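You operate a simulated robot arm through the tools that you are given. There is no shell and no other tool. Be economical: measure what you need, move in short steps, check, and stop when the job is done.

Carry out the task below with a simulated robot arm. There is one attempt and no reset: what you move stays moved.

## Task
Turn the blanket back to the green tabs and smooth the sheet.
Fine: smooth with the smoothing pad and put it back on the couch shelf; lay the white cloth on the backrest after smoothing. What is to be rubbed or washed off counts as gone when no trace of it is left.

It is judged by the outcome, as a careful person would: the job done as asked, and still so three seconds after it is handed in. It fails if anything else is knocked over, pushed out of place, dropped, spilled or broken. Flat cloth is picked up by pressing the open fingertips on it (5 to 10 N) and closing them slowly along it; thin cloth reads only 2 to 8 mm in the jaws.

## Robot
A 7-joint arm with a three-finger gripper, fixed in place. Base frame: the origin is at the foot of the arm, x ahead of it, y to its left, z up; the work surface is at about z = 703. Lengths are in mm, angles in degrees, forces in N, time in s.
Its first joint turns from -166.0 to 166.0 degrees. Payload 2.69 kg.
Tool frame: the origin (TCP) lies between the finger pads and is the grasp point; the fingertips stand 30 mm ahead of it; z points along the fingers, y is the line along which they close. The gripper opens to 128 mm. The gripper's body begins 117 mm behind the TCP.
Orientation is that of the tool frame in the base frame, as a unit quaternion [x, y, z, w]. With the fingers straight down and closing along the base's y, the tool's x points along the base's -x, its y along +y and its z along -z.

## Interface
- The arm moves only by the tool arm_command. Its argument "increments" is text: rows parted by semicolons, each of 7 numbers parted by spaces: the shift along the tool's x, y, z in units of 25 mm (1.0 is 25 mm), then the turn, a rotation vector about the tool's x, y, z in units of 6 degrees (1.0 is 6 degrees), then the finger opening in mm, from 0 to 128. In form: dx dy dz wx wy wz jaw; .... A call has 1 to 12 rows; each row shifts and turns the commanded pose from where the row before left it, along the tool's axes as they then stand. A call with a number of a shift or a turn outside -1 to 1 is refused whole. A row lasts 0.2 s, in which the tool goes at most 50 mm and 8.6 degrees; a call with a longer step from one row to the next is refused whole, and so is a gripper value outside its range. Where a pose cannot be reached the arm comes as near as it can. A force on the tool above 40 N (or 10 N above the force at the start of the call, whichever is more), or a blocked arm, ends the call early, and 0.2 s more pass. Each finger halts on what it meets, pressing with about 37 N; the grip force reading is that of the motor and also rises with nothing between the fingers. The clock runs only during rows and for 0.2 s after the last one: add rows that do not move to give the fingers time. It gives the time, the measured TCP pose, the force on the tool (base axes), the opening and the grip force at its end, in the units of the frame above (readings bear some noise), with the torque about the TCP (base axes, N m) and any sound that the robot's microphone picked up.
- Cameras (640 x 400 px; columns grow to the right, rows downward): "scene" is fixed at [51.2, 499.2, 1437.2]; the picture's right is [-0.14, -0.99, 0.00], its down [-0.80, 0.11, -0.59] and it looks along [0.59, -0.08, -0.81] (base axes); focal length 268 px, centre (320, 200). "wrist" rides on the gripper at [58, 54, -131] in the tool frame; the picture's right is [-0.68, 0.74, 0.00], its down [-0.62, -0.57, -0.55] and it looks along [-0.40, -0.37, 0.84] (tool axes); focal length 234 px, centre (320, 200).
- camera(camera): a new picture of that camera. The clock stands still meanwhile.
- move_column(by): slides the trunk up (or, below 0, down) by that many mm; the arm rides with it, the base frame stays. It gives what a move gives, with no picture.
- locate(camera, pixels): for up to 12 pixels [column, row] of the newest picture of that camera ("zoom" is the newest enlarged one), the place [x, y, z] in the base frame of the surface seen there, good to about 2 mm. The clock stands still meanwhile.
- inspect(camera, box): a new picture of the part [left, top, right, bottom] of that camera's present view, enlarged. The clock stands still meanwhile.
- finish_job(): hands the job in; it is judged then, once.

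Keep the steps short. Do not move on a guess: measure, check each grasp and each placing, and mend mistakes. In all there are 80 turns and 54 pictures (those below and enlarged ones count). Leave the gripper open and the arm clear of the work at the hand-in unless told otherwise, and finish with a single line.

The tools are called after ">>>" as name(argument=value, ...) on one line, values as JSON. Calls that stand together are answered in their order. arm_command: Moves the arm, as the interface text tells. Its arguments: {"type":"object","properties":{"increments":{"type":"string"}},"required":["increments"]} The other tools are called the same way: move_column (by) slides the trunk up or down; camera (camera) takes a picture; locate (camera, pixels) gives the place of the surface under pixels of a picture; inspect (camera, box) takes an enlarged picture of a part of a camera's view; finish_job () hands the job in.

At the start:

```text
time: 0.0
position: [707.6, 272.3, 973.4]
tcp_rot: [0.0, 1.0, -0.001, 0.0]
force: [0.0, -0.1, 0.4]
moment: [-0.01, 0.0, 0.02]
width: 128.3
finger_force: 0.1
trunk travel left (down, up): [-150.0, 200.0]
```

scene: 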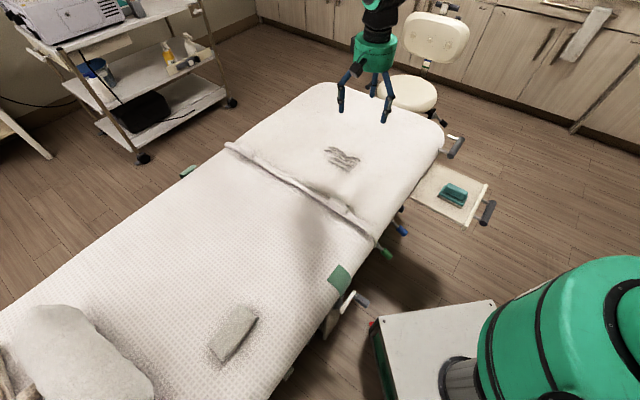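
wrist: 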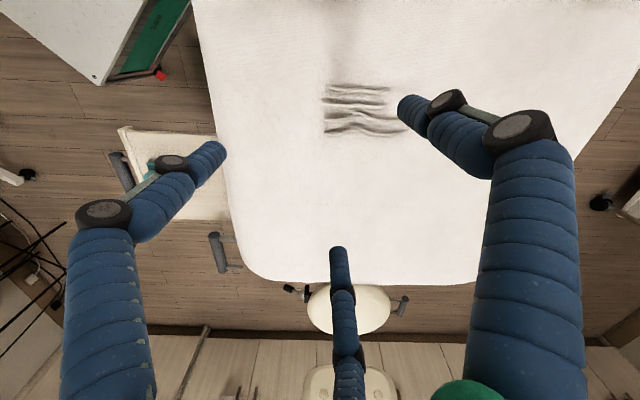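

I see a couch with a blanket whose edge runs from about (228,145) to (385,250), wrinkles at (343,158), a pad-like thing on a side shelf at (453,194), and a white cloth at (233,333). I'll enlarge these areas first.

>>> inspect(camera="scene", box=[160, 100, 420, 300])

>>> inspect(camera="scene", box=[0, 240, 400, 400])

>>> inspect(camera="scene", box=[380, 130, 520, 240])

>>> locate(camera="scene", pixels=[[228, 145], [385, 252], [188, 172], [340, 278], [343, 158], [453, 194], [440, 205], [233, 333], [75, 350], [310, 200], [350, 100], [430, 135]])

```text
2.00 times, centred on (290, 200) of scene
```

zoom: 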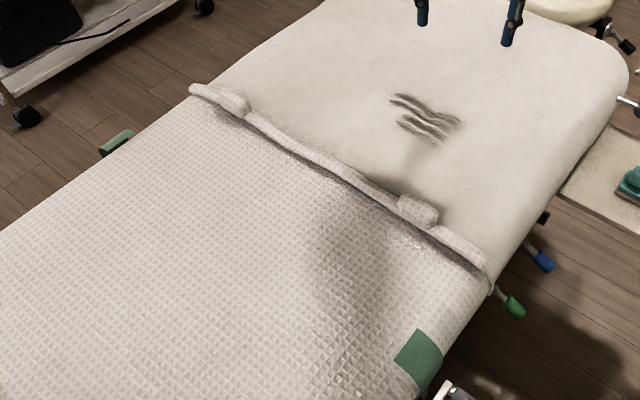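

```text
1.60 times, centred on (200, 320) of scene
```

zoom: 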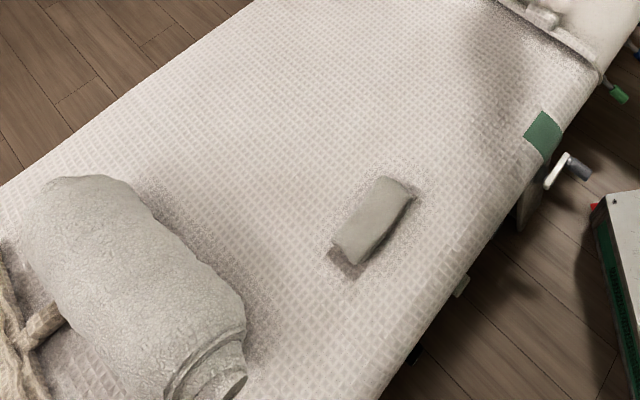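

```text
3.64 times, centred on (450, 185) of scene
```

zoom: 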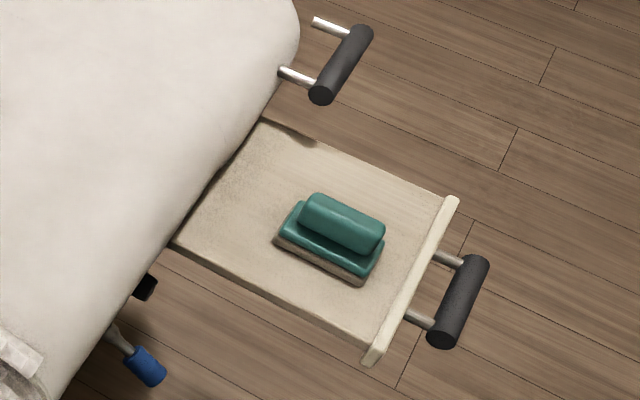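

```text
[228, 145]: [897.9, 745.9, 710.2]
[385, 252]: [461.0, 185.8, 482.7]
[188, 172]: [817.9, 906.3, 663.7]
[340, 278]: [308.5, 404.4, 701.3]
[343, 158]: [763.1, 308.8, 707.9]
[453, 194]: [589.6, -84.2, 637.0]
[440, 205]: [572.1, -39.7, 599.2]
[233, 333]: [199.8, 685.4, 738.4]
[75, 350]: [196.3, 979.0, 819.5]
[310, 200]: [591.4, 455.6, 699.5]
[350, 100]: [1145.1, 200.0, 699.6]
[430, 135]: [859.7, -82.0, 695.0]
```

The shelf pad is teal with a grip on top. Next I measure the blanket hem, its two bumps, the tabs, the pad, the white cloth and the chair.

>>> locate(camera="scene", pixels=[[254, 149], [329, 204], [240, 152], [261, 158], [295, 178], [315, 191], [345, 215], [355, 225], [372, 240], [330, 206], [325, 200], [340, 210]])

>>> locate(camera="zoom", pixels=[[310, 215], [375, 240], [343, 207], [335, 240], [285, 238], [360, 275], [300, 205], [240, 240], [410, 270], [270, 130], [445, 200], [200, 230]])

>>> locate(camera="scene", pixels=[[237, 308], [258, 318], [210, 355], [222, 362], [235, 333], [245, 340], [333, 268], [347, 272], [333, 288], [435, 40], [283, 240], [376, 105]])

>>> inspect(camera="scene", box=[220, 130, 400, 260])

```text
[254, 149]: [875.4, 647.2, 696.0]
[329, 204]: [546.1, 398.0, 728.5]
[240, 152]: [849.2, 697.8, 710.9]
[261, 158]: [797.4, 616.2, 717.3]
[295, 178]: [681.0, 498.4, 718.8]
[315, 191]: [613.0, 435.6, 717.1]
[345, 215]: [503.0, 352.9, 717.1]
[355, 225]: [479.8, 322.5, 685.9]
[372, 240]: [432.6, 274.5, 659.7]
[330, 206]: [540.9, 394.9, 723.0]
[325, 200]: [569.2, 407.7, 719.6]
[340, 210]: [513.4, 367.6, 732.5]
```

```text
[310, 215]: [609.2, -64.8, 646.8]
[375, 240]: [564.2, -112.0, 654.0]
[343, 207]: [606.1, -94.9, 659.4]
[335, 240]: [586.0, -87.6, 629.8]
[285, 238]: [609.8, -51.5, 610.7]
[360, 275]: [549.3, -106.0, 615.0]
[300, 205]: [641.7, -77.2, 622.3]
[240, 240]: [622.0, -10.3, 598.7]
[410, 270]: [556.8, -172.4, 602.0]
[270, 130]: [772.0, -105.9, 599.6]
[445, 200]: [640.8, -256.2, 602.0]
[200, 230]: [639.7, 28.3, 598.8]
```

```text
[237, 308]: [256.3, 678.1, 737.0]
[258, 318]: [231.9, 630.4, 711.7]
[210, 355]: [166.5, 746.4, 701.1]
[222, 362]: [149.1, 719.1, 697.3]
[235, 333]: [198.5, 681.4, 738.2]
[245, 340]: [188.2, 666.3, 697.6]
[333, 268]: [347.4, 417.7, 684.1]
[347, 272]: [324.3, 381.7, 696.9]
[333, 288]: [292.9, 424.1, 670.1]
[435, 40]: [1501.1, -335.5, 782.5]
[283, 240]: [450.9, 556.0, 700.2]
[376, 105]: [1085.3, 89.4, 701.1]
```

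```text
3.08 times, centred on (310, 195) of scene
```

zoom: 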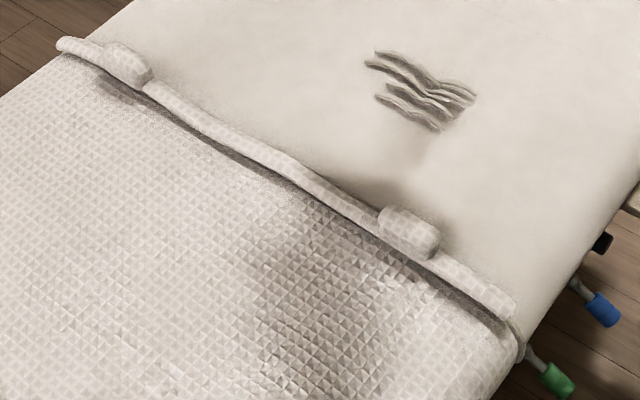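

The chair's backrest is out of reach, at x = 1500, so the "backrest" should be the couch's bare head section. The hem runs at about 42–45° with bumps near (520,365) and (840,650). I turn the tool so it closes across the hem, going down 80 mm, and then look.

>>> arm_command(increments="0 0 0.4 0 0 -1 128;0 0 0.4 0 0 -1 128;0 0 0.4 0 0 -1 128;0 0 0.4 0 0 -1 128;0 0 0.4 0 0 -1 128;0 0 0.4 0 0 -1 128;0 0 0.4 0 0 -1 128;0 0 0.4 0 0 -0.3 128;0 1 0 0 0 0 128;0 1 0 0 0 0 128")

>>> camera(camera="wrist")

>>> inspect(camera="scene", box=[140, 70, 460, 270])

```text
time: 2.2
position: [672.6, 308.7, 892.3]
tcp_rot: [-0.374, 0.928, 0.0, 0.0]
force: [-0.3, 0.1, -0.1]
moment: [-0.02, 0.0, 0.02]
width: 128.2
finger_force: 0.0
trunk travel left (down, up): [-150.0, 200.0]
```

```text
47 pictures are left
```

wrist: 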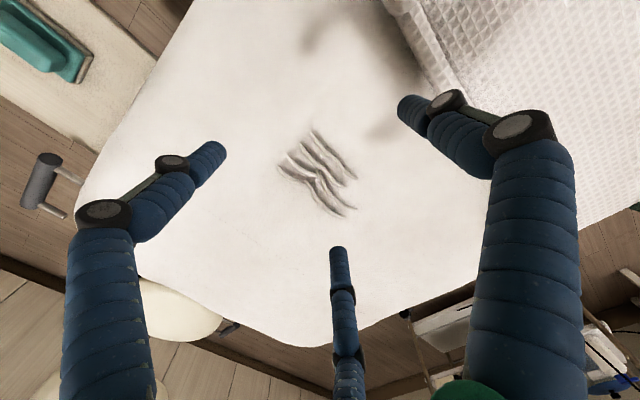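

```text
2.00 times, centred on (300, 170) of scene
```

zoom: 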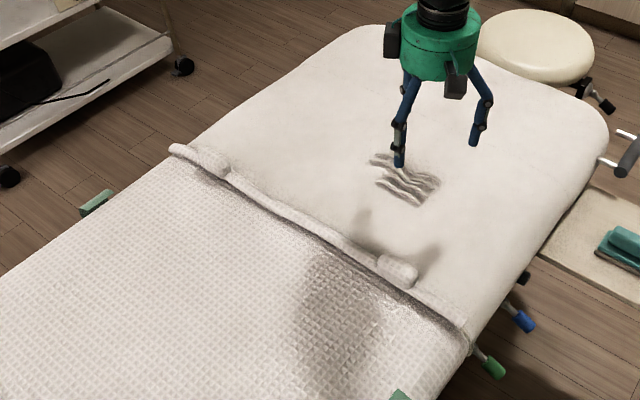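

The wrinkles are three or four folds, and the hem is a raised roll. I move above the hem's middle, near (640,461), at z ≈ 790 for a close look.

>>> arm_command(increments="-0.55 0.88 0.68 0 0 0 80;-0.55 0.88 0.68 0 0 0 80;-0.55 0.88 0.68 0 0 0 80;-0.55 0.88 0.68 0 0 0 80;-0.55 0.88 0.68 0 0 0 80;-0.55 0.88 0.68 0 0 0 80")

>>> camera(camera="wrist")

```text
time: 3.6
position: [640.8, 463.1, 791.0]
tcp_rot: [-0.373, 0.928, -0.001, -0.001]
force: [-0.2, -0.4, 0.2]
moment: [0.0, -0.02, -0.02]
width: 79.8
finger_force: 0.1
trunk travel left (down, up): [-150.0, 200.0]
```

```text
45 pictures are left
```

wrist: 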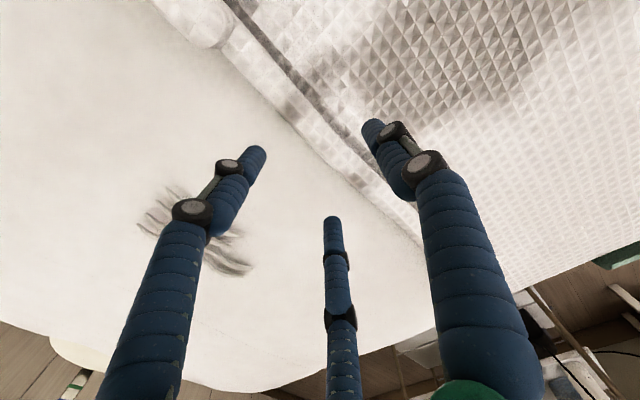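

I check where the hem lies under the tool axis, which should be around pixel (320,147).

>>> locate(camera="wrist", pixels=[[300, 131], [310, 125], [320, 120], [330, 115], [320, 147], [335, 160], [345, 140], [290, 105], [265, 85], [240, 45], [205, 20], [350, 172]])

```text
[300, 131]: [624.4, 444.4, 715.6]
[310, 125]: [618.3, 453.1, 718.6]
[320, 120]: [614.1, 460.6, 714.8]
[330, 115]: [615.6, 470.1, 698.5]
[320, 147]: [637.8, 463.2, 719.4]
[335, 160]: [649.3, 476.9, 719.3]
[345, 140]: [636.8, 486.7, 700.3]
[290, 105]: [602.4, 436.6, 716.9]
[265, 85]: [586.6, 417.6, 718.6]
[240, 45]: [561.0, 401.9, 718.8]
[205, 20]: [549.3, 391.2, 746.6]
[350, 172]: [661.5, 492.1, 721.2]
```

The hem's centre is about 7 mm toward tool +y and its top is at 719. I shift and lower so the fingertips straddle it, just above the sheet.

>>> arm_command(increments="0 0.28 0 0 0 0 64;0 0 0.8 0 0 0 64;0 0 0.8 0 0 0 64;0 0 0.5 0 0 0 64;0 0 0.2 0 0 0 64;0 0 0 0 0 0 64")

>>> camera(camera="wrist")

```text
time: 5.0
position: [634.8, 466.8, 732.7]
tcp_rot: [-0.373, 0.928, 0.0, 0.001]
force: [-1.0, -0.3, -0.2]
moment: [-0.03, -0.05, -0.01]
width: 64.1
finger_force: 0.1
trunk travel left (down, up): [-150.0, 200.0]
```

```text
44 pictures are left
```

wrist: 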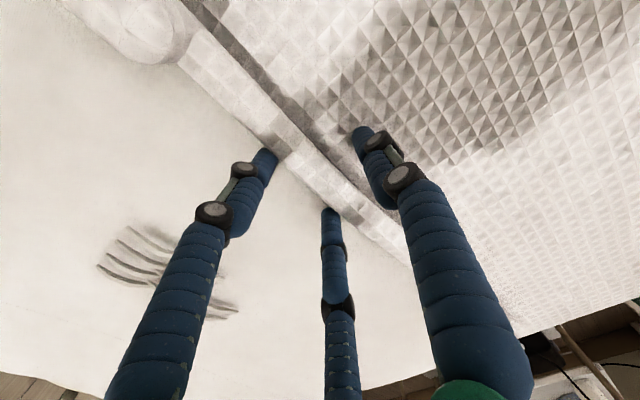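

The fingers straddle the hem cleanly. I close them slowly.

>>> arm_command(increments="0 0 0.05 0 0 0 50;0 0 0 0 0 0 38;0 0 0 0 0 0 26;0 0 0 0 0 0 16;0 0 0 0 0 0 8;0 0 0 0 0 0 4;0 0 0 0 0 0 4")

>>> camera(camera="wrist")

```text
time: 6.6
position: [635.0, 465.2, 731.9]
tcp_rot: [-0.374, 0.927, 0.0, 0.001]
force: [-2.1, -3.3, 13.4]
moment: [-0.1, 0.41, 1.23]
width: 33.8
finger_force: 44.7
trunk travel left (down, up): [-150.0, 200.0]
```

```text
43 pictures are left
```

wrist: 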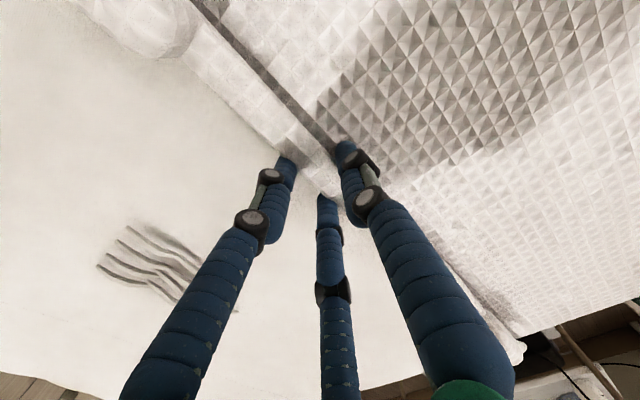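

The fingers hold something 34 mm wide. I lift gently while moving back and watch the forces.

>>> arm_command(increments="0 0 -0.5 0 0 0 4;0 0.2 -0.5 0 0 0 4;0 0.4 -0.4 0 0 0 4;0 0 0 0 0 0 4")

>>> camera(camera="scene")

```text
time: 7.0
position: [635.5, 466.1, 733.9]
tcp_rot: [-0.374, 0.927, -0.001, -0.001]
force: [12.9, 13.7, -31.5]
moment: [1.71, -1.48, 1.05]
width: 33.3
finger_force: 45.2
trunk travel left (down, up): [-150.0, 200.0]
stopped in row 1: the force on the tool passed its limit at 60 N (the readings are from after the stop); the commanded pose is now the measured one
```

```text
42 pictures are left
```

scene: 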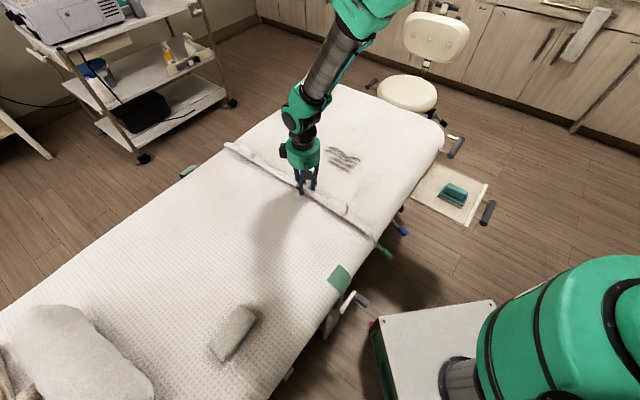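

Lifting even 2 mm is resisted with about 45 N or more. I'll try a small pull straight back, without lifting.

>>> arm_command(increments="0 0.1 0.06 0 0 0 4;0 0.15 0 0 0 0 4;0 0.2 0 0 0 0 4;0 0 0 0 0 0 4")

```text
time: 8.0
position: [627.9, 474.7, 734.1]
tcp_rot: [-0.373, 0.928, -0.001, -0.002]
force: [15.3, 15.5, -32.7]
moment: [0.65, -0.66, 1.31]
width: 33.4
finger_force: 44.2
trunk travel left (down, up): [-150.0, 200.0]
```

It slides back. I ease the vertical load by about 1.5 mm, pull on, and look.

>>> arm_command(increments="0 0.2 0.06 0 0 0 4;0 0.4 0 0 0 0 4;0 0.4 0 0 0 0 4;0 0.4 0 0 0 0 4;0 0 0 0 0 0 4")

>>> inspect(camera="scene", box=[160, 100, 420, 300])

```text
time: 9.2
position: [601.2, 500.7, 734.2]
tcp_rot: [-0.374, 0.928, 0.0, 0.0]
force: [5.6, 5.9, -2.6]
moment: [0.06, 0.13, 1.4]
width: 33.6
finger_force: 45.2
trunk travel left (down, up): [-150.0, 200.0]
```

```text
2.00 times, centred on (290, 200) of scene
```

zoom: 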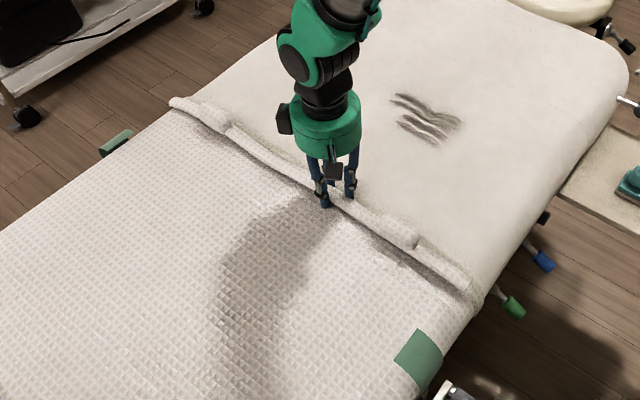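

The whole hem slides back evenly. I keep pulling another 60 mm, easing the small sideways load.

>>> arm_command(increments="-0.05 0.5 0 0 0 0 4;0 0.5 0 0 0 0 4;0 0.5 0 0 0 0 4;0 0.5 0 0 0 0 4;0 0.4 0 0 0 0 4;0 0 0 0 0 0 4")

>>> inspect(camera="scene", box=[160, 100, 420, 300])

>>> locate(camera="zoom", pixels=[[430, 338], [403, 352], [412, 332], [440, 350], [423, 360], [132, 130], [105, 152], [118, 142], [400, 262], [440, 285], [200, 130], [250, 165]])

```text
time: 10.6
position: [559.2, 541.3, 733.7]
tcp_rot: [-0.374, 0.927, 0.0, -0.001]
force: [-6.3, -5.1, 7.0]
moment: [-0.03, 0.38, 1.34]
width: 33.4
finger_force: 44.9
trunk travel left (down, up): [-150.0, 200.0]
```

```text
2.00 times, centred on (290, 200) of scene
```

zoom: 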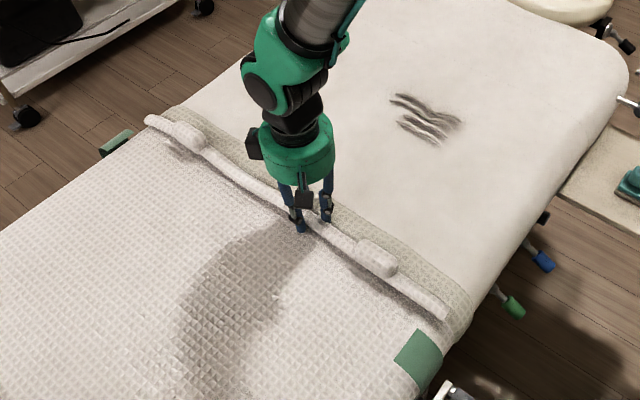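

```text
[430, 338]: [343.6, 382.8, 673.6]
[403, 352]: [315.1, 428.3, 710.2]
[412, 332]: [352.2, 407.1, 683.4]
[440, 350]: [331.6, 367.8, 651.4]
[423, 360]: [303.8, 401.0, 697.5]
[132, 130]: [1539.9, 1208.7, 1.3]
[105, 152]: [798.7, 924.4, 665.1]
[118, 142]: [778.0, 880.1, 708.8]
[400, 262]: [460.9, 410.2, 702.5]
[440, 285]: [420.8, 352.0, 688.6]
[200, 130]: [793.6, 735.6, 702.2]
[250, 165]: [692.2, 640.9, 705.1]
```

The blanket's turned strip appears as the hem slides back. About 75–80 mm remain to the tab line, so I pull 55 mm and measure again.

>>> arm_command(increments="0 0.5 0 0 0 0 4;0.02 0.5 0 0 0 0 4;0 0.5 0 0 0 0 4;0 0.5 0 0 0 0 4;0 0.2 0 0 0 0 4;0 0 0 0 0 0 4")

>>> inspect(camera="scene", box=[160, 130, 380, 300])

>>> camera(camera="wrist")

```text
time: 12.0
position: [521.2, 580.3, 733.4]
tcp_rot: [-0.373, 0.928, -0.001, -0.003]
force: [-16.6, -15.6, -6.8]
moment: [-0.41, 0.54, 1.37]
width: 33.7
finger_force: 45.2
trunk travel left (down, up): [-150.0, 200.0]
```

```text
2.35 times, centred on (270, 215) of scene
```

zoom: 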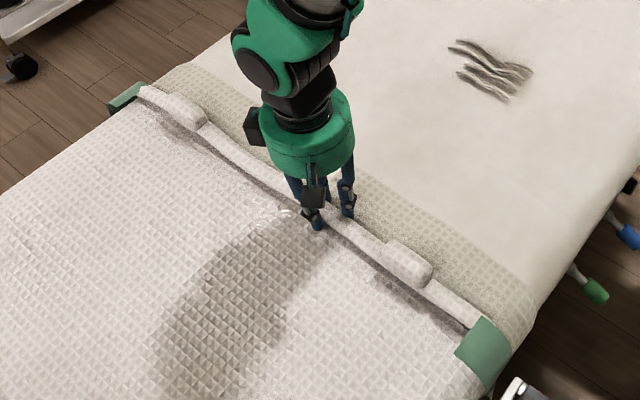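

```text
38 pictures are left
```

wrist: 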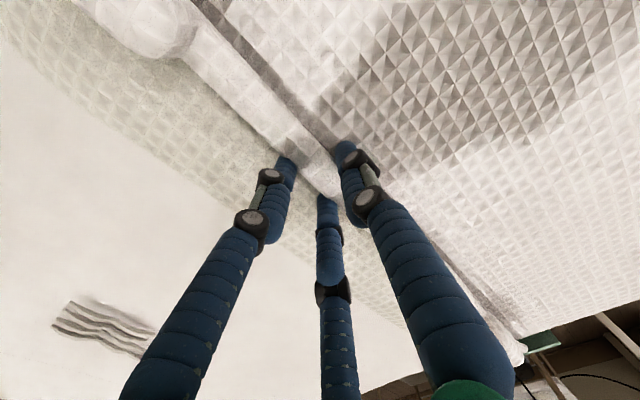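

The hem end is just at the head-side edge of the near tab. I measure the remaining distance to the tabs' middle.

>>> locate(camera="zoom", pixels=[[484, 318], [512, 350], [456, 352], [484, 388], [470, 335], [468, 312], [440, 293], [472, 345], [112, 112], [138, 84], [143, 92], [180, 110]])

>>> locate(camera="wrist", pixels=[[230, 70], [245, 60], [255, 90], [210, 60], [270, 110], [500, 355], [520, 352], [530, 345], [553, 334], [530, 352], [556, 344], [525, 338]])

```text
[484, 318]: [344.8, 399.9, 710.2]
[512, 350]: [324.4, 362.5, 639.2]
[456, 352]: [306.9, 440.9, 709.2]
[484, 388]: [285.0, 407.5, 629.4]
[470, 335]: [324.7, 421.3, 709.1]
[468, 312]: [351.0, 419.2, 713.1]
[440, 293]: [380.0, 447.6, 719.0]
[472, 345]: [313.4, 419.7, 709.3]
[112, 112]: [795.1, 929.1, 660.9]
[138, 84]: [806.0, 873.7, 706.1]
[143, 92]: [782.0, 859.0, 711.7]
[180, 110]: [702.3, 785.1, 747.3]
```

```text
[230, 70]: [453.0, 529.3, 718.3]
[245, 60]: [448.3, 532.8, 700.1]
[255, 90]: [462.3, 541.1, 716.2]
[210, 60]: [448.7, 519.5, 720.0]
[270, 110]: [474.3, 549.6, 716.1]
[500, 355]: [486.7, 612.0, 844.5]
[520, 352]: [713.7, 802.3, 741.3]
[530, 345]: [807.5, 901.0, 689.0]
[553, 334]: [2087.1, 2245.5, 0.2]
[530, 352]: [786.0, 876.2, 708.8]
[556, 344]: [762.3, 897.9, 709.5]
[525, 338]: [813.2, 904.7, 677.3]
```

The near tab runs 56 mm along the couch and its middle is about 18–20 mm beyond the hem. I pull that far and relieve the sideways load.

>>> arm_command(increments="0.07 0.3 0 0 0 0 4;0 0.3 0 0 0 0 4;0 0.2 0 0 0 0 4;0 0 0 0 0 0 4")

>>> inspect(camera="scene", box=[160, 130, 380, 300])

>>> locate(camera="zoom", pixels=[[484, 318], [456, 352], [470, 335], [460, 332], [430, 308], [440, 316], [400, 275], [132, 92], [140, 100], [112, 112]])

```text
time: 13.0
position: [507.4, 594.1, 732.3]
tcp_rot: [-0.374, 0.928, 0.0, -0.001]
force: [-16.5, -14.5, -13.0]
moment: [-0.23, 0.35, 1.36]
width: 33.4
finger_force: 44.6
trunk travel left (down, up): [-150.0, 200.0]
```

```text
2.35 times, centred on (270, 215) of scene
```

zoom: 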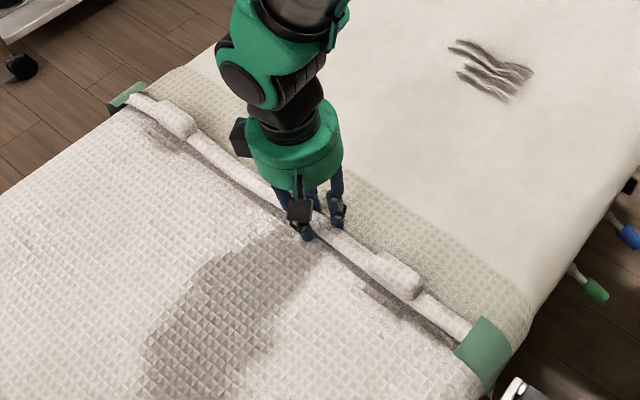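

```text
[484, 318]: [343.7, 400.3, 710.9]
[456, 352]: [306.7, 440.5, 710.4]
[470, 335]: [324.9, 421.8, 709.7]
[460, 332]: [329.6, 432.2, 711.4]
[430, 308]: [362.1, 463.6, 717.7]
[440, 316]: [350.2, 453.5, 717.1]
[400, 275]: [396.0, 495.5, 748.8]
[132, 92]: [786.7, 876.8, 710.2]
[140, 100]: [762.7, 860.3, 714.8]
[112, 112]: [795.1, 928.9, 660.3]
```

Both hem ends now lie about mid-tab: the near end at v ≈ 92 against a tab span of 57–113. I release, raise, and check that it stays.

>>> arm_command(increments="0.05 0 -0.04 0 0 0 20;0 0 0 0 0 0 45;0 0 0 0 0 0 66;0 0 0 0 0 0 66;0 0 -1 0 0 0 66;0 0 -1 0 0 0 66;0 0 -1 0 0 0 66;0 0 -1 0 0 0 66")

>>> inspect(camera="scene", box=[160, 130, 380, 300])

```text
time: 14.8
position: [505.6, 595.1, 834.2]
tcp_rot: [-0.374, 0.928, 0.0, -0.001]
force: [0.5, 0.8, -0.2]
moment: [-0.01, 0.0, -0.05]
width: 66.2
finger_force: 0.0
trunk travel left (down, up): [-150.0, 200.0]
```

```text
2.35 times, centred on (270, 215) of scene
```

zoom: 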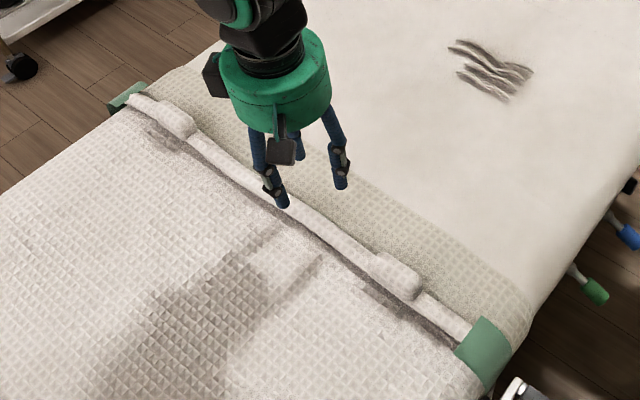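

The blanket stays put. Next is the smoothing pad on the shelf, whose handle is near (587,−90,655) and lies along 45°, so the present tool heading fits. I travel there at a height of about 834.

>>> arm_command(increments="0.69 -0.92 0 0 0 0 66;0.69 -0.92 0 0 0 0 66;0.69 -0.92 0 0 0 0 66;0.69 -0.92 0 0 0 0 66;0.69 -0.92 0 0 0 0 66;0.69 -0.92 0 0 0 0 66;0.69 -0.92 0 0 0 0 66;0.69 -0.92 0 0 0 0 66;0.69 -0.92 0 0 0 0 66;0.69 -0.92 0 0 0 0 66;0.69 -0.92 0 0 0 0 66;0.69 -0.92 0 0 0 0 66")

>>> arm_command(increments="0.69 -0.92 0 0 0 0 66;0.69 -0.92 0 0 0 0 66;0.69 -0.92 0 0 0 0 66;0.69 -0.92 0 0 0 0 66;0.69 -0.92 0 0 0 0 66;0.69 -0.92 0 0 0 0 66;0.69 -0.92 0 0 0 0 66;0.69 -0.92 0 0 0 0 66;0.69 -0.92 0 0 0 0 66;0.69 -0.92 0 0 0 0 66;0.69 -0.92 0 0 0 0 66;0 0 0 0 0 0 66")

>>> camera(camera="wrist")

```text
time: 17.4
position: [548.5, 252.5, 835.2]
tcp_rot: [-0.373, 0.928, -0.001, -0.001]
force: [-0.2, 0.9, 0.5]
moment: [-0.04, 0.0, -0.03]
width: 65.9
finger_force: 0.0
trunk travel left (down, up): [-150.0, 200.0]
```

```text
time: 20.0
position: [589.2, -62.0, 834.2]
tcp_rot: [-0.374, 0.927, -0.001, -0.001]
force: [-0.4, -0.5, -0.4]
moment: [0.04, -0.01, -0.01]
width: 66.0
finger_force: 0.0
trunk travel left (down, up): [-150.0, 200.0]
```

```text
35 pictures are left
```

wrist: 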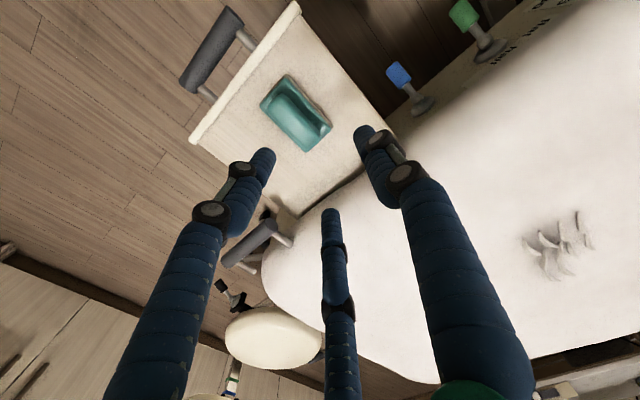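

The pad is in view with its handle from (283,88) to (318,128). I measure it.

>>> locate(camera="wrist", pixels=[[285, 88], [315, 125], [300, 107], [292, 112], [308, 102], [262, 103], [308, 150], [331, 125], [286, 75], [285, 125], [320, 170], [250, 60]])

>>> inspect(camera="wrist", box=[230, 50, 370, 170])

```text
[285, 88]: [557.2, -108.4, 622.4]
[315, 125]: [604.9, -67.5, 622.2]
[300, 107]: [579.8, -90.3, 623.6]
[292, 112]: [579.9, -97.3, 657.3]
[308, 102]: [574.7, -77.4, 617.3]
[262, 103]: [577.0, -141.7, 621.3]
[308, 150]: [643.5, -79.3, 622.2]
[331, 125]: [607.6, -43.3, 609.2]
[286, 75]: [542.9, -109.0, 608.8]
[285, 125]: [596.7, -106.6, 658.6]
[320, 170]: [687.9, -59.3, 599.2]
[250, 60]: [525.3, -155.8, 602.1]
```

```text
3.33 times, centred on (300, 110) of wrist
```

zoom: 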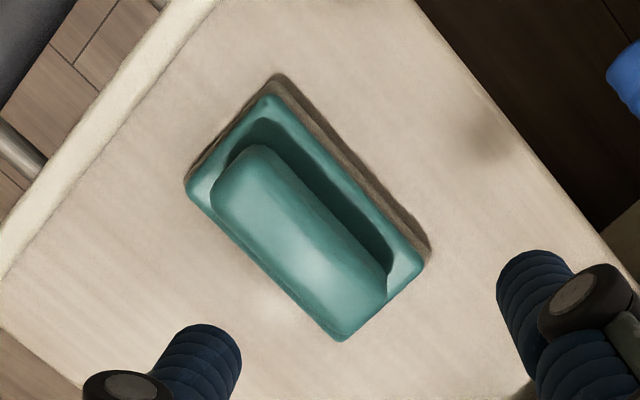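

>>> locate(camera="zoom", pixels=[[255, 155], [225, 200], [375, 280], [345, 325], [300, 230], [320, 210], [275, 250], [188, 182], [270, 100], [420, 262], [340, 335], [250, 180]])

```text
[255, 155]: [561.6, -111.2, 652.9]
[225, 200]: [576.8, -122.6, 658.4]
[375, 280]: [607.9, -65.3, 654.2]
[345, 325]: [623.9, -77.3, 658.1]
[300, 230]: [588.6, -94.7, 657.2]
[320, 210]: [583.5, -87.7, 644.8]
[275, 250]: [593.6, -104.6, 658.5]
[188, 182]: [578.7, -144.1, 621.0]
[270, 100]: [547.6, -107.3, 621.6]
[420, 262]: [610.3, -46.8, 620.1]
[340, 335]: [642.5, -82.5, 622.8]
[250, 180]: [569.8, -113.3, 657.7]
```

The handle's top is at 658, its centre at (593,−94.5), and its axis at 44°. I align above it and descend with the fingers at 66 mm.

>>> arm_command(increments="0.39 -0.54 0 0 0 0 66;0.39 -0.54 0 0 0 0 66;0 0 1 0 0 0 66;0 0 1 0 0 0 66;0 0 1 0 0 0 66;0 0 1 0 0 0 66;0 0 1 0 0 0 66;0 0 1 0 0 0 66;0 0 0 0 0 0 66")

>>> inspect(camera="wrist", box=[160, 50, 480, 250])

```text
time: 22.0
position: [591.8, -94.0, 684.8]
tcp_rot: [-0.374, 0.927, -0.001, 0.002]
force: [-1.9, 5.0, 28.7]
moment: [0.31, -0.97, 0.1]
width: 73.2
finger_force: 4.5
trunk travel left (down, up): [-150.0, 200.0]
```

```text
2.00 times, centred on (320, 150) of wrist
```

zoom: 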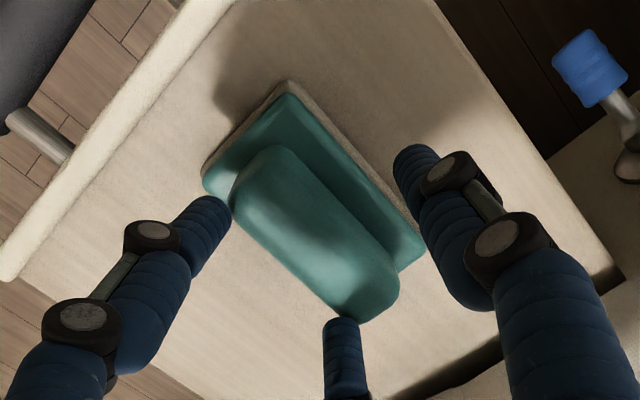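

I touched something at z ≈ 685: 29 N, with the contact about 32 mm to the side, where one of the two −y fingers sits on the handle's corner. The −y side has two spread fingers, so I go up, open to 80, offset by −8 mm in y, and look again.

>>> arm_command(increments="0 0 -0.8 0 0 0 66;0 -0.16 -0.2 0 0 0 80;0 -0.16 0 0 0 0 80;0 0 0 0 0 0 80")

>>> inspect(camera="wrist", box=[160, 50, 480, 250])

>>> locate(camera="zoom", pixels=[[300, 130], [430, 270], [250, 170], [260, 200], [380, 290], [340, 310], [330, 220], [300, 260]])

```text
time: 23.0
position: [596.9, -100.0, 710.1]
tcp_rot: [-0.373, 0.928, 0.0, -0.001]
force: [0.1, 0.6, -0.3]
moment: [0.0, 0.0, -0.05]
width: 79.7
finger_force: 0.1
trunk travel left (down, up): [-150.0, 200.0]
```

```text
2.00 times, centred on (320, 150) of wrist
```

zoom: 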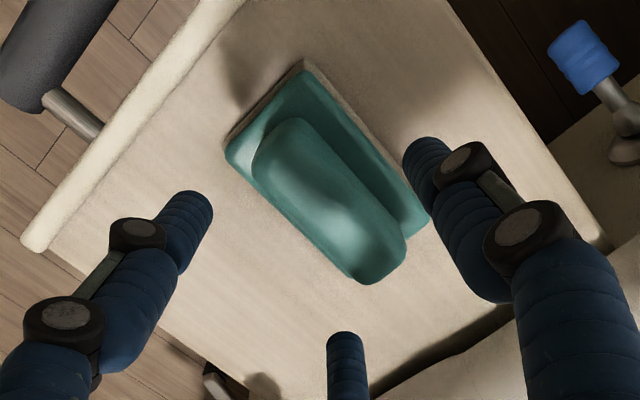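

```text
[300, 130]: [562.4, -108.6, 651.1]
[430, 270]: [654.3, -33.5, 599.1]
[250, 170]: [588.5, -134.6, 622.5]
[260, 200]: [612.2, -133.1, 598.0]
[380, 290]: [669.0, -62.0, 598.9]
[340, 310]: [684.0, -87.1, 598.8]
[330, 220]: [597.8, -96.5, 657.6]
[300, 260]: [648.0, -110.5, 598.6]
```

The pad is unmoved and the fingers now clear the handle on both sides. I lower to z ≈ 657.

>>> arm_command(increments="0 0 0.8 0 0 0 80;0 0 0.7 0 0 0 80;0 0 0.6 0 0 0 80;0 0 0 0 0 0 80")

>>> inspect(camera="wrist", box=[160, 50, 480, 250])

```text
time: 24.0
position: [597.4, -100.4, 656.2]
tcp_rot: [-0.374, 0.927, -0.001, 0.0]
force: [0.6, -0.1, -0.3]
moment: [-0.02, 0.0, 0.01]
width: 80.1
finger_force: 0.0
trunk travel left (down, up): [-150.0, 200.0]
```

```text
2.00 times, centred on (320, 150) of wrist
```

zoom: 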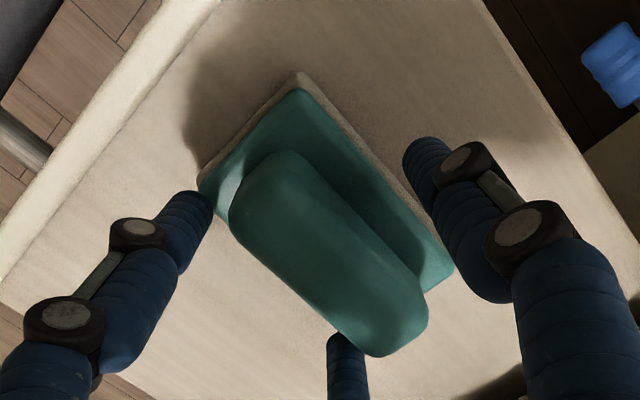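

I close slowly, moving +y 4 mm along the way to recentre.

>>> arm_command(increments="0.1 0 0 0 0 0 70;0 0 0 0 0 0 60;0 0.08 0 0 0 0 50;0 0.08 0 0 0 0 42;0 0 0 0 0 0 34;0 0 0 0 0 0 24;0 0 0 0 0 0 14;0 0 0 0 0 0 10")

>>> inspect(camera="wrist", box=[160, 50, 480, 250])

```text
time: 25.8
position: [592.6, -97.8, 656.6]
tcp_rot: [-0.373, 0.928, 0.0, -0.001]
force: [0.2, -0.7, 0.4]
moment: [0.0, 0.0, 0.04]
width: 43.5
finger_force: 37.2
trunk travel left (down, up): [-150.0, 200.0]
```

```text
2.00 times, centred on (320, 150) of wrist
```

zoom: 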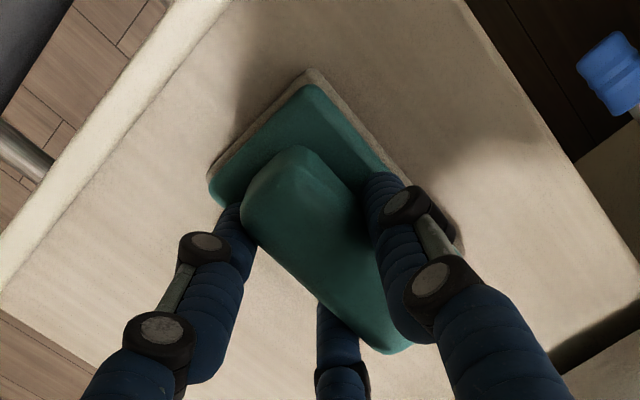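

The fingers grip the handle at 43.5 mm wide with 37 N. I lift 40 mm as a test and check.

>>> arm_command(increments="0 0 -0.4 0 0 0 10;0 0 -0.6 0 0 0 10;0 0 -0.6 0 0 0 10;0 0 0 0 0 0 10")

>>> camera(camera="wrist")

```text
time: 26.8
position: [593.9, -97.9, 696.9]
tcp_rot: [-0.374, 0.927, 0.0, -0.002]
force: [0.6, 0.1, -1.7]
moment: [0.01, 0.01, 0.0]
width: 43.7
finger_force: 37.2
trunk travel left (down, up): [-150.0, 200.0]
```

```text
29 pictures are left
```

wrist: 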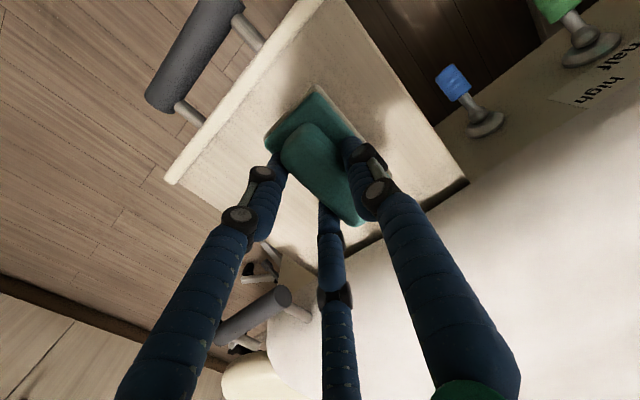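

The pad is held, and its sole is about 57 mm below the TCP. I raise it, and measure the wrinkle extents.

>>> arm_command(increments="0 0 -1 0 0 0 10;0 0 -1 0 0 0 10;0 0 -1 0 0 0 10;0 0 -1 0 0 0 10;0 0 -1 0 0 0 10;0 0 -1 0 0 0 10;0 0 0 0 0 0 10")

>>> inspect(camera="scene", box=[290, 120, 410, 195])

```text
time: 28.4
position: [593.6, -99.4, 847.9]
tcp_rot: [-0.373, 0.928, 0.0, -0.002]
force: [0.1, -0.4, -1.2]
moment: [-0.04, -0.04, -0.01]
width: 43.5
finger_force: 37.0
trunk travel left (down, up): [-150.0, 200.0]
```

```text
5.33 times, centred on (350, 158) of scene
```

zoom: 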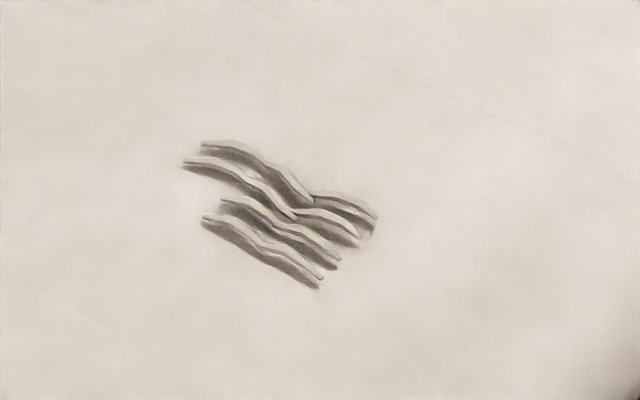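

>>> locate(camera="zoom", pixels=[[185, 162], [203, 143], [205, 220], [320, 285], [376, 218], [310, 197], [280, 225], [450, 250], [100, 100], [440, 90], [560, 147], [260, 15]])

>>> camera(camera="scene")

```text
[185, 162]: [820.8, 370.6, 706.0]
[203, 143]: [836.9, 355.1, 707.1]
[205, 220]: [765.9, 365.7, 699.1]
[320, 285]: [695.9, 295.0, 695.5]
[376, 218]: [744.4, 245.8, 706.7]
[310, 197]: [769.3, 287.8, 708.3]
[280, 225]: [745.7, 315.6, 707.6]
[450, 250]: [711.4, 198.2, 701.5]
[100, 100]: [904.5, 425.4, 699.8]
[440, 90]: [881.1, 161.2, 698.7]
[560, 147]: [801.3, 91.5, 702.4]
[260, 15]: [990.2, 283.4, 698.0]
```

```text
27 pictures are left
```

scene: 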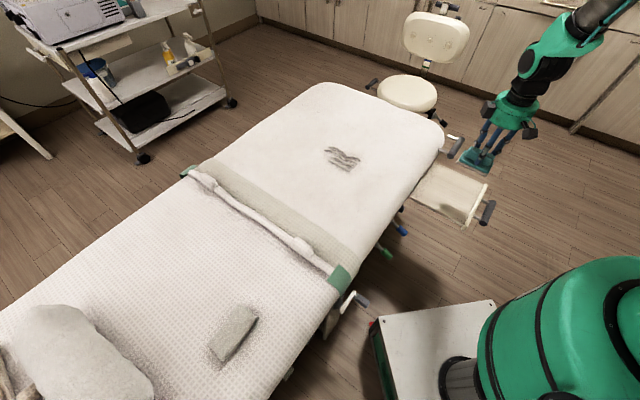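

The wrinkles span s ≈ 700–855 across the couch and v ≈ −345…−262 along it. A faint seam at v ≈ −490 marks the head section's hinge. I carry the pad to a start point beside the wrinkles, at about (692,341).

>>> arm_command(increments="-0.94 0.62 0 0 0 0 10;-0.94 0.62 0 0 0 0 10;-0.94 0.62 0 0 0 0 10;-0.94 0.62 0 0 0 0 10;-0.94 0.62 0 0 0 0 10;-0.94 0.62 0 0 0 0 10;-0.94 0.62 0 0 0 0 10;-0.94 0.62 0 0 0 0 10;-0.94 0.62 0 0 0 0 10;-0.94 0.62 0 0 0 0 10;-0.94 0.62 0 0 0 0 10;-0.94 0.62 0 0 0 0 10")

>>> arm_command(increments="-0.94 0.62 0 0 0 0 10;-0.94 0.62 0 0 0 0 10;-0.94 0.62 0 0 0 0 10;-0.94 0.62 0 0 0 0 10;0 0 1 0 0 0 10;0 0 1 0 0 0 10;0 0 0.8 0 0 0 10;0 0 0.2 0 0 0 10;0 0 0.2 0 0 0 10;0 0 0 0 0 0 10")

```text
time: 31.0
position: [668.4, 229.7, 848.9]
tcp_rot: [-0.374, 0.928, 0.0, 0.0]
force: [-0.7, -0.2, -0.9]
moment: [0.02, -0.02, 0.01]
width: 43.5
finger_force: 37.4
trunk travel left (down, up): [-150.0, 200.0]
```

```text
time: 33.2
position: [691.9, 341.2, 765.8]
tcp_rot: [-0.374, 0.928, -0.001, -0.001]
force: [-0.4, -0.4, -0.9]
moment: [-0.01, -0.02, 0.0]
width: 43.2
finger_force: 37.1
trunk travel left (down, up): [-150.0, 200.0]
```

I lower in tiny steps until the sole presses on the sheet with roughly 5–10 N.

>>> arm_command(increments="0 0 0.16 0 0 0 10;0 0 0.08 0 0 0 10;0 0 0.06 0 0 0 10;0 0 0 0 0 0 10")

```text
time: 34.2
position: [693.1, 339.1, 761.5]
tcp_rot: [-0.374, 0.927, 0.0, 0.001]
force: [-9.8, -4.5, 29.1]
moment: [-0.35, 1.16, 0.11]
width: 43.4
finger_force: 36.6
trunk travel left (down, up): [-150.0, 200.0]
```

Contact is at 761.5 with 29 N, which is too hard, so I ease off.

>>> arm_command(increments="0 0 -0.08 0 0 0 10;0 0 0 0 0 0 10")

```text
time: 34.8
position: [692.8, 340.4, 760.8]
tcp_rot: [-0.373, 0.928, 0.0, 0.0]
force: [0.1, -4.3, 14.2]
moment: [0.19, -0.06, 0.04]
width: 43.7
finger_force: 36.8
trunk travel left (down, up): [-150.0, 200.0]
```

The load is 14 N. I stroke lane 1 across the ridges with tool −y, 130 mm.

>>> arm_command(increments="0 -0.5 -0.02 0 0 0 10;0 -0.5 0 0 0 0 10;0 -0.5 0 0 0 0 10;0 -0.5 0 0 0 0 10;0 -0.5 0 0 0 0 10;0 -0.5 0 0 0 0 10;0 -0.5 0 0 0 0 10;0 -0.5 0 0 0 0 10;0 -0.5 0 0 0 0 10;0 -0.5 0 0 0 0 10;0 -0.3 0 0 0 0 10")

>>> inspect(camera="scene", box=[270, 100, 430, 200])

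```text
time: 37.2
position: [783.9, 243.7, 762.9]
tcp_rot: [-0.373, 0.928, 0.0, 0.0]
force: [1.1, 0.6, 0.2]
moment: [-0.02, 0.05, 0.01]
width: 43.4
finger_force: 36.9
trunk travel left (down, up): [-150.0, 200.0]
```

```text
4.00 times, centred on (350, 150) of scene
```

zoom: 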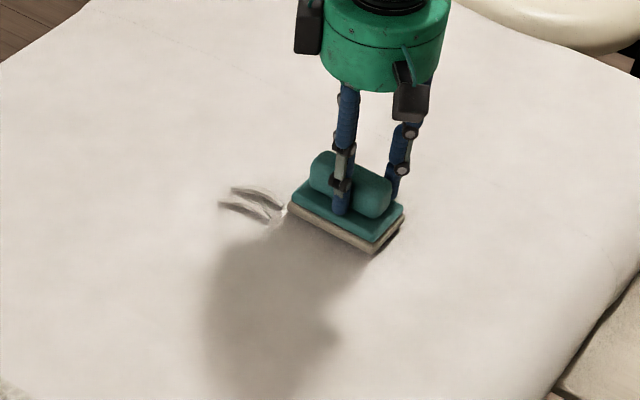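

Lane 1 wiped away its ridges, and what remains is at the far side, zoom (220–285,190–215). I lift 5 mm, shift 78 mm across (tool −x), lower to press, and read the force.

>>> arm_command(increments="0 0 -0.2 0 0 0 10;-0.8 0 0 0 0 0 10;-0.8 0 0 0 0 0 10;-0.8 0 0 0 0 0 10;-0.72 0 0 0 0 0 10;0 0 0.2 0 0 0 10;0 0 0.08 0 0 0 10;0 0 0 0 0 0 10")

```text
time: 39.0
position: [840.4, 298.5, 761.8]
tcp_rot: [-0.374, 0.927, 0.0, 0.0]
force: [-6.9, -0.5, 16.9]
moment: [-0.19, 1.05, -0.07]
width: 43.6
finger_force: 37.0
trunk travel left (down, up): [-150.0, 200.0]
```

The press is 17 N. I stroke lane 2 back along +y for 125 mm, adding a hair of downward feed to keep contact.

>>> arm_command(increments="0 0.5 -0.01 0 0 0 10;0 0.5 0 0 0 0 10;0 0.5 0 0 0 0 10;0 0.5 0.01 0 0 0 10;0 0.5 0 0 0 0 10;0 0.5 0.01 0 0 0 10;0 0.5 0 0 0 0 10;0 0.5 0 0 0 0 10;0 0.5 0 0 0 0 10;0 0.5 0 0 0 0 10")

>>> inspect(camera="scene", box=[270, 100, 430, 200])

```text
time: 41.2
position: [754.5, 390.5, 761.6]
tcp_rot: [-0.373, 0.928, 0.001, 0.001]
force: [7.6, -5.8, 31.2]
moment: [-0.22, 0.27, 0.17]
width: 43.8
finger_force: 37.2
trunk travel left (down, up): [-150.0, 200.0]
```

```text
4.00 times, centred on (350, 150) of scene
```

zoom: 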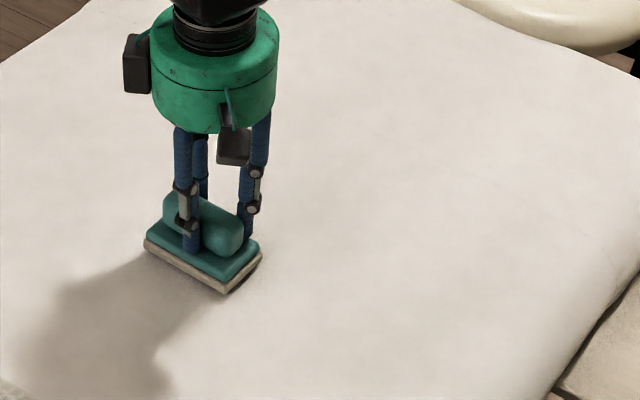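

It looks smooth. For certainty I do one more lane through the middle at lower pressure, then lift.

>>> arm_command(increments="0.85 0 -0.07 0 0 0 10;0.85 0 0 0 0 0 10;0 -0.6 0 0 0 0 10;0 -0.6 0 0 0 0 10;0 -0.6 0 0 0 0 10;0 -0.6 0 0 0 0 10;0 -0.6 0 0 0 0 10;0 -0.6 0 0 0 0 10;0 -0.6 0 0 0 0 10;0 -0.6 0 0 0 0 10")

>>> arm_command(increments="0 0 -0.5 0 0 0 10;0 0 -1 0 0 0 10;0 0 -1 0 0 0 10;0 0 -0.9 0 0 0 10;0.75 -0.3 0 0 0 0 10;0.75 -0.3 0 0 0 0 10;0.75 -0.3 0 0 0 0 10;0.75 -0.3 0 0 0 0 10;0.75 -0.3 0 0 0 0 10;0.75 -0.3 0 0 0 0 10;0.75 -0.3 0 0 0 0 10;0.75 -0.3 0 0 0 0 10")

>>> inspect(camera="scene", box=[270, 100, 430, 200])

```text
time: 43.4
position: [806.4, 271.5, 762.5]
tcp_rot: [-0.373, 0.928, 0.0, -0.001]
force: [-0.5, 0.1, -1.6]
moment: [0.02, 0.0, -0.04]
width: 43.6
finger_force: 37.0
trunk travel left (down, up): [-150.0, 200.0]
```

```text
time: 46.0
position: [739.5, 125.7, 846.6]
tcp_rot: [-0.373, 0.928, 0.001, 0.0]
force: [-0.1, -0.5, -0.8]
moment: [-0.03, -0.02, 0.02]
width: 43.7
finger_force: 36.6
trunk travel left (down, up): [-150.0, 200.0]
```

```text
4.00 times, centred on (350, 150) of scene
```

zoom: 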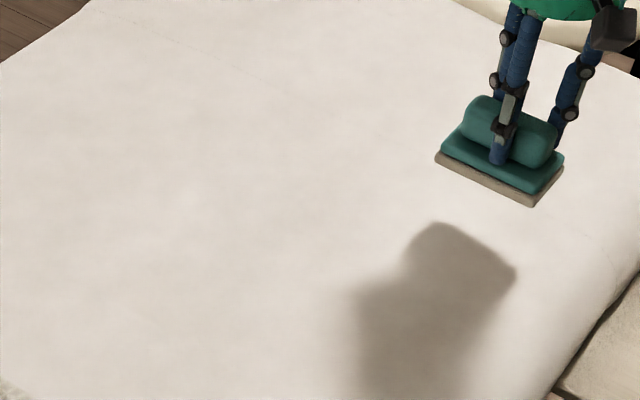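

The sheet is spotless. I carry the pad back above its old place on the shelf.

>>> arm_command(increments="0.95 -0.215 0 0 0 0 10;0.95 -0.215 0 0 0 0 10;0.95 -0.215 0 0 0 0 10;0.95 -0.215 0 0 0 0 10;0.95 -0.215 0 0 0 0 10;0.95 -0.215 0 0 0 0 10;0.95 -0.215 0 0 0 0 10;0.95 -0.215 0 0 0 0 10;0.95 -0.215 0 0 0 0 10;0.95 -0.215 0 0 0 0 10;0.95 -0.215 0 0 0 0 10;0 0 0 0 0 0 10")

>>> arm_command(increments="0 0 1 0 0 0 10;0 0 1 0 0 0 10;0 0 1 0 0 0 10;0 0 1 0 0 0 10;0 0 1 0 0 0 10;0 0 1 0 0 0 10;0 0 1 0 0 0 10;0 0 0 0 0 0 10")

>>> camera(camera="wrist")

```text
time: 48.6
position: [591.5, -100.9, 847.1]
tcp_rot: [-0.375, 0.927, -0.001, 0.0]
force: [-0.4, -0.8, -1.2]
moment: [0.05, -0.01, 0.02]
width: 43.3
finger_force: 36.5
trunk travel left (down, up): [-150.0, 200.0]
```

```text
time: 50.4
position: [593.4, -97.4, 671.6]
tcp_rot: [-0.373, 0.928, 0.0, -0.001]
force: [-0.2, -0.8, -2.0]
moment: [0.01, -0.03, 0.0]
width: 43.6
finger_force: 37.1
trunk travel left (down, up): [-150.0, 200.0]
```

```text
23 pictures are left
```

wrist: 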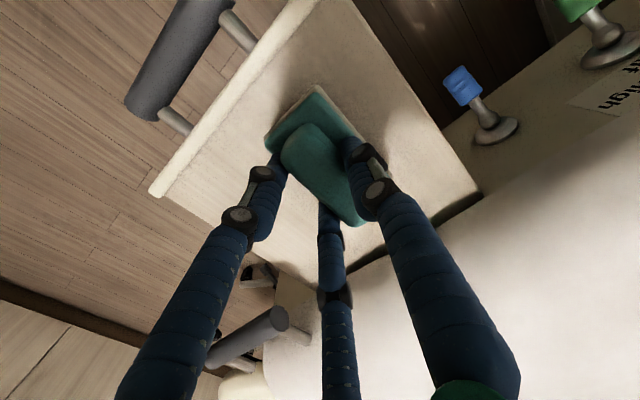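

It is over the shelf, 15 mm up. I lower it gently to contact.

>>> arm_command(increments="0 0 0.3 0 0 0 10;0 0 0.2 0 0 0 10;0 0 0.1 0 0 0 10;0 0 0 0 0 0 10")

```text
time: 51.4
position: [593.0, -98.6, 655.1]
tcp_rot: [-0.373, 0.928, -0.001, -0.001]
force: [-0.4, 0.6, -1.5]
moment: [-0.01, 0.01, -0.01]
width: 43.6
finger_force: 36.7
trunk travel left (down, up): [-150.0, 200.0]
```

There is no contact yet, because the pad has slid up a little in the grip. I go on in 1–2 mm steps.

>>> arm_command(increments="0 0 0.06 0 0 0 10;0 0 0.06 0 0 0 10;0 0 0 0 0 0 10")

```text
time: 52.1
position: [593.3, -98.4, 657.3]
tcp_rot: [-0.374, 0.927, -0.001, 0.0]
force: [-7.1, 6.3, 22.6]
moment: [0.31, 0.92, -0.03]
width: 43.3
finger_force: 36.9
trunk travel left (down, up): [-150.0, 200.0]
stopped in row 3: the force on the tool passed its limit at 41 N (the readings are from after the stop); the commanded pose is now the measured one
```

Contact with the shelf. I ease up 1 mm, open the fingers, rise, and look.

>>> arm_command(increments="0 0 -0.03 0 0 0 10;0 0 0 0 0 0 30;0 0 0 0 0 0 50;0 -0.1 0 0 0 0 66;0 -0.1 0 0 0 0 80;0 0 0 0 0 0 80;0 0 -0.6 0 0 0 80;0 0 -1 0 0 0 80;0 0 -1 0 0 0 80;0 0 -1 0 0 0 80;0 0 -1 0 0 0 80;0 0 -1 0 0 0 80")

>>> camera(camera="wrist")

```text
time: 54.7
position: [597.8, -101.6, 797.8]
tcp_rot: [-0.373, 0.928, 0.0, 0.001]
force: [0.1, -0.4, -0.1]
moment: [0.01, 0.0, 0.01]
width: 80.3
finger_force: 0.0
trunk travel left (down, up): [-150.0, 200.0]
```

```text
22 pictures are left
```

wrist: 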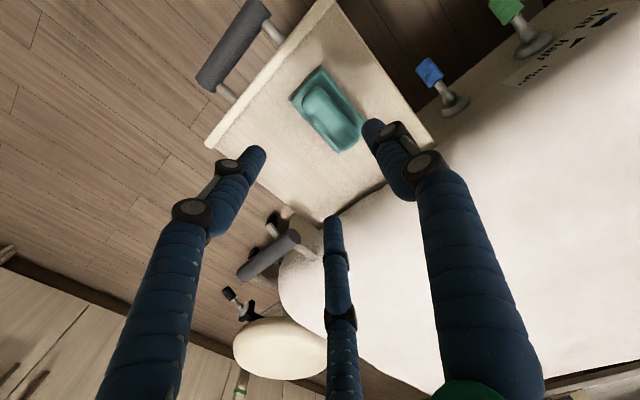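

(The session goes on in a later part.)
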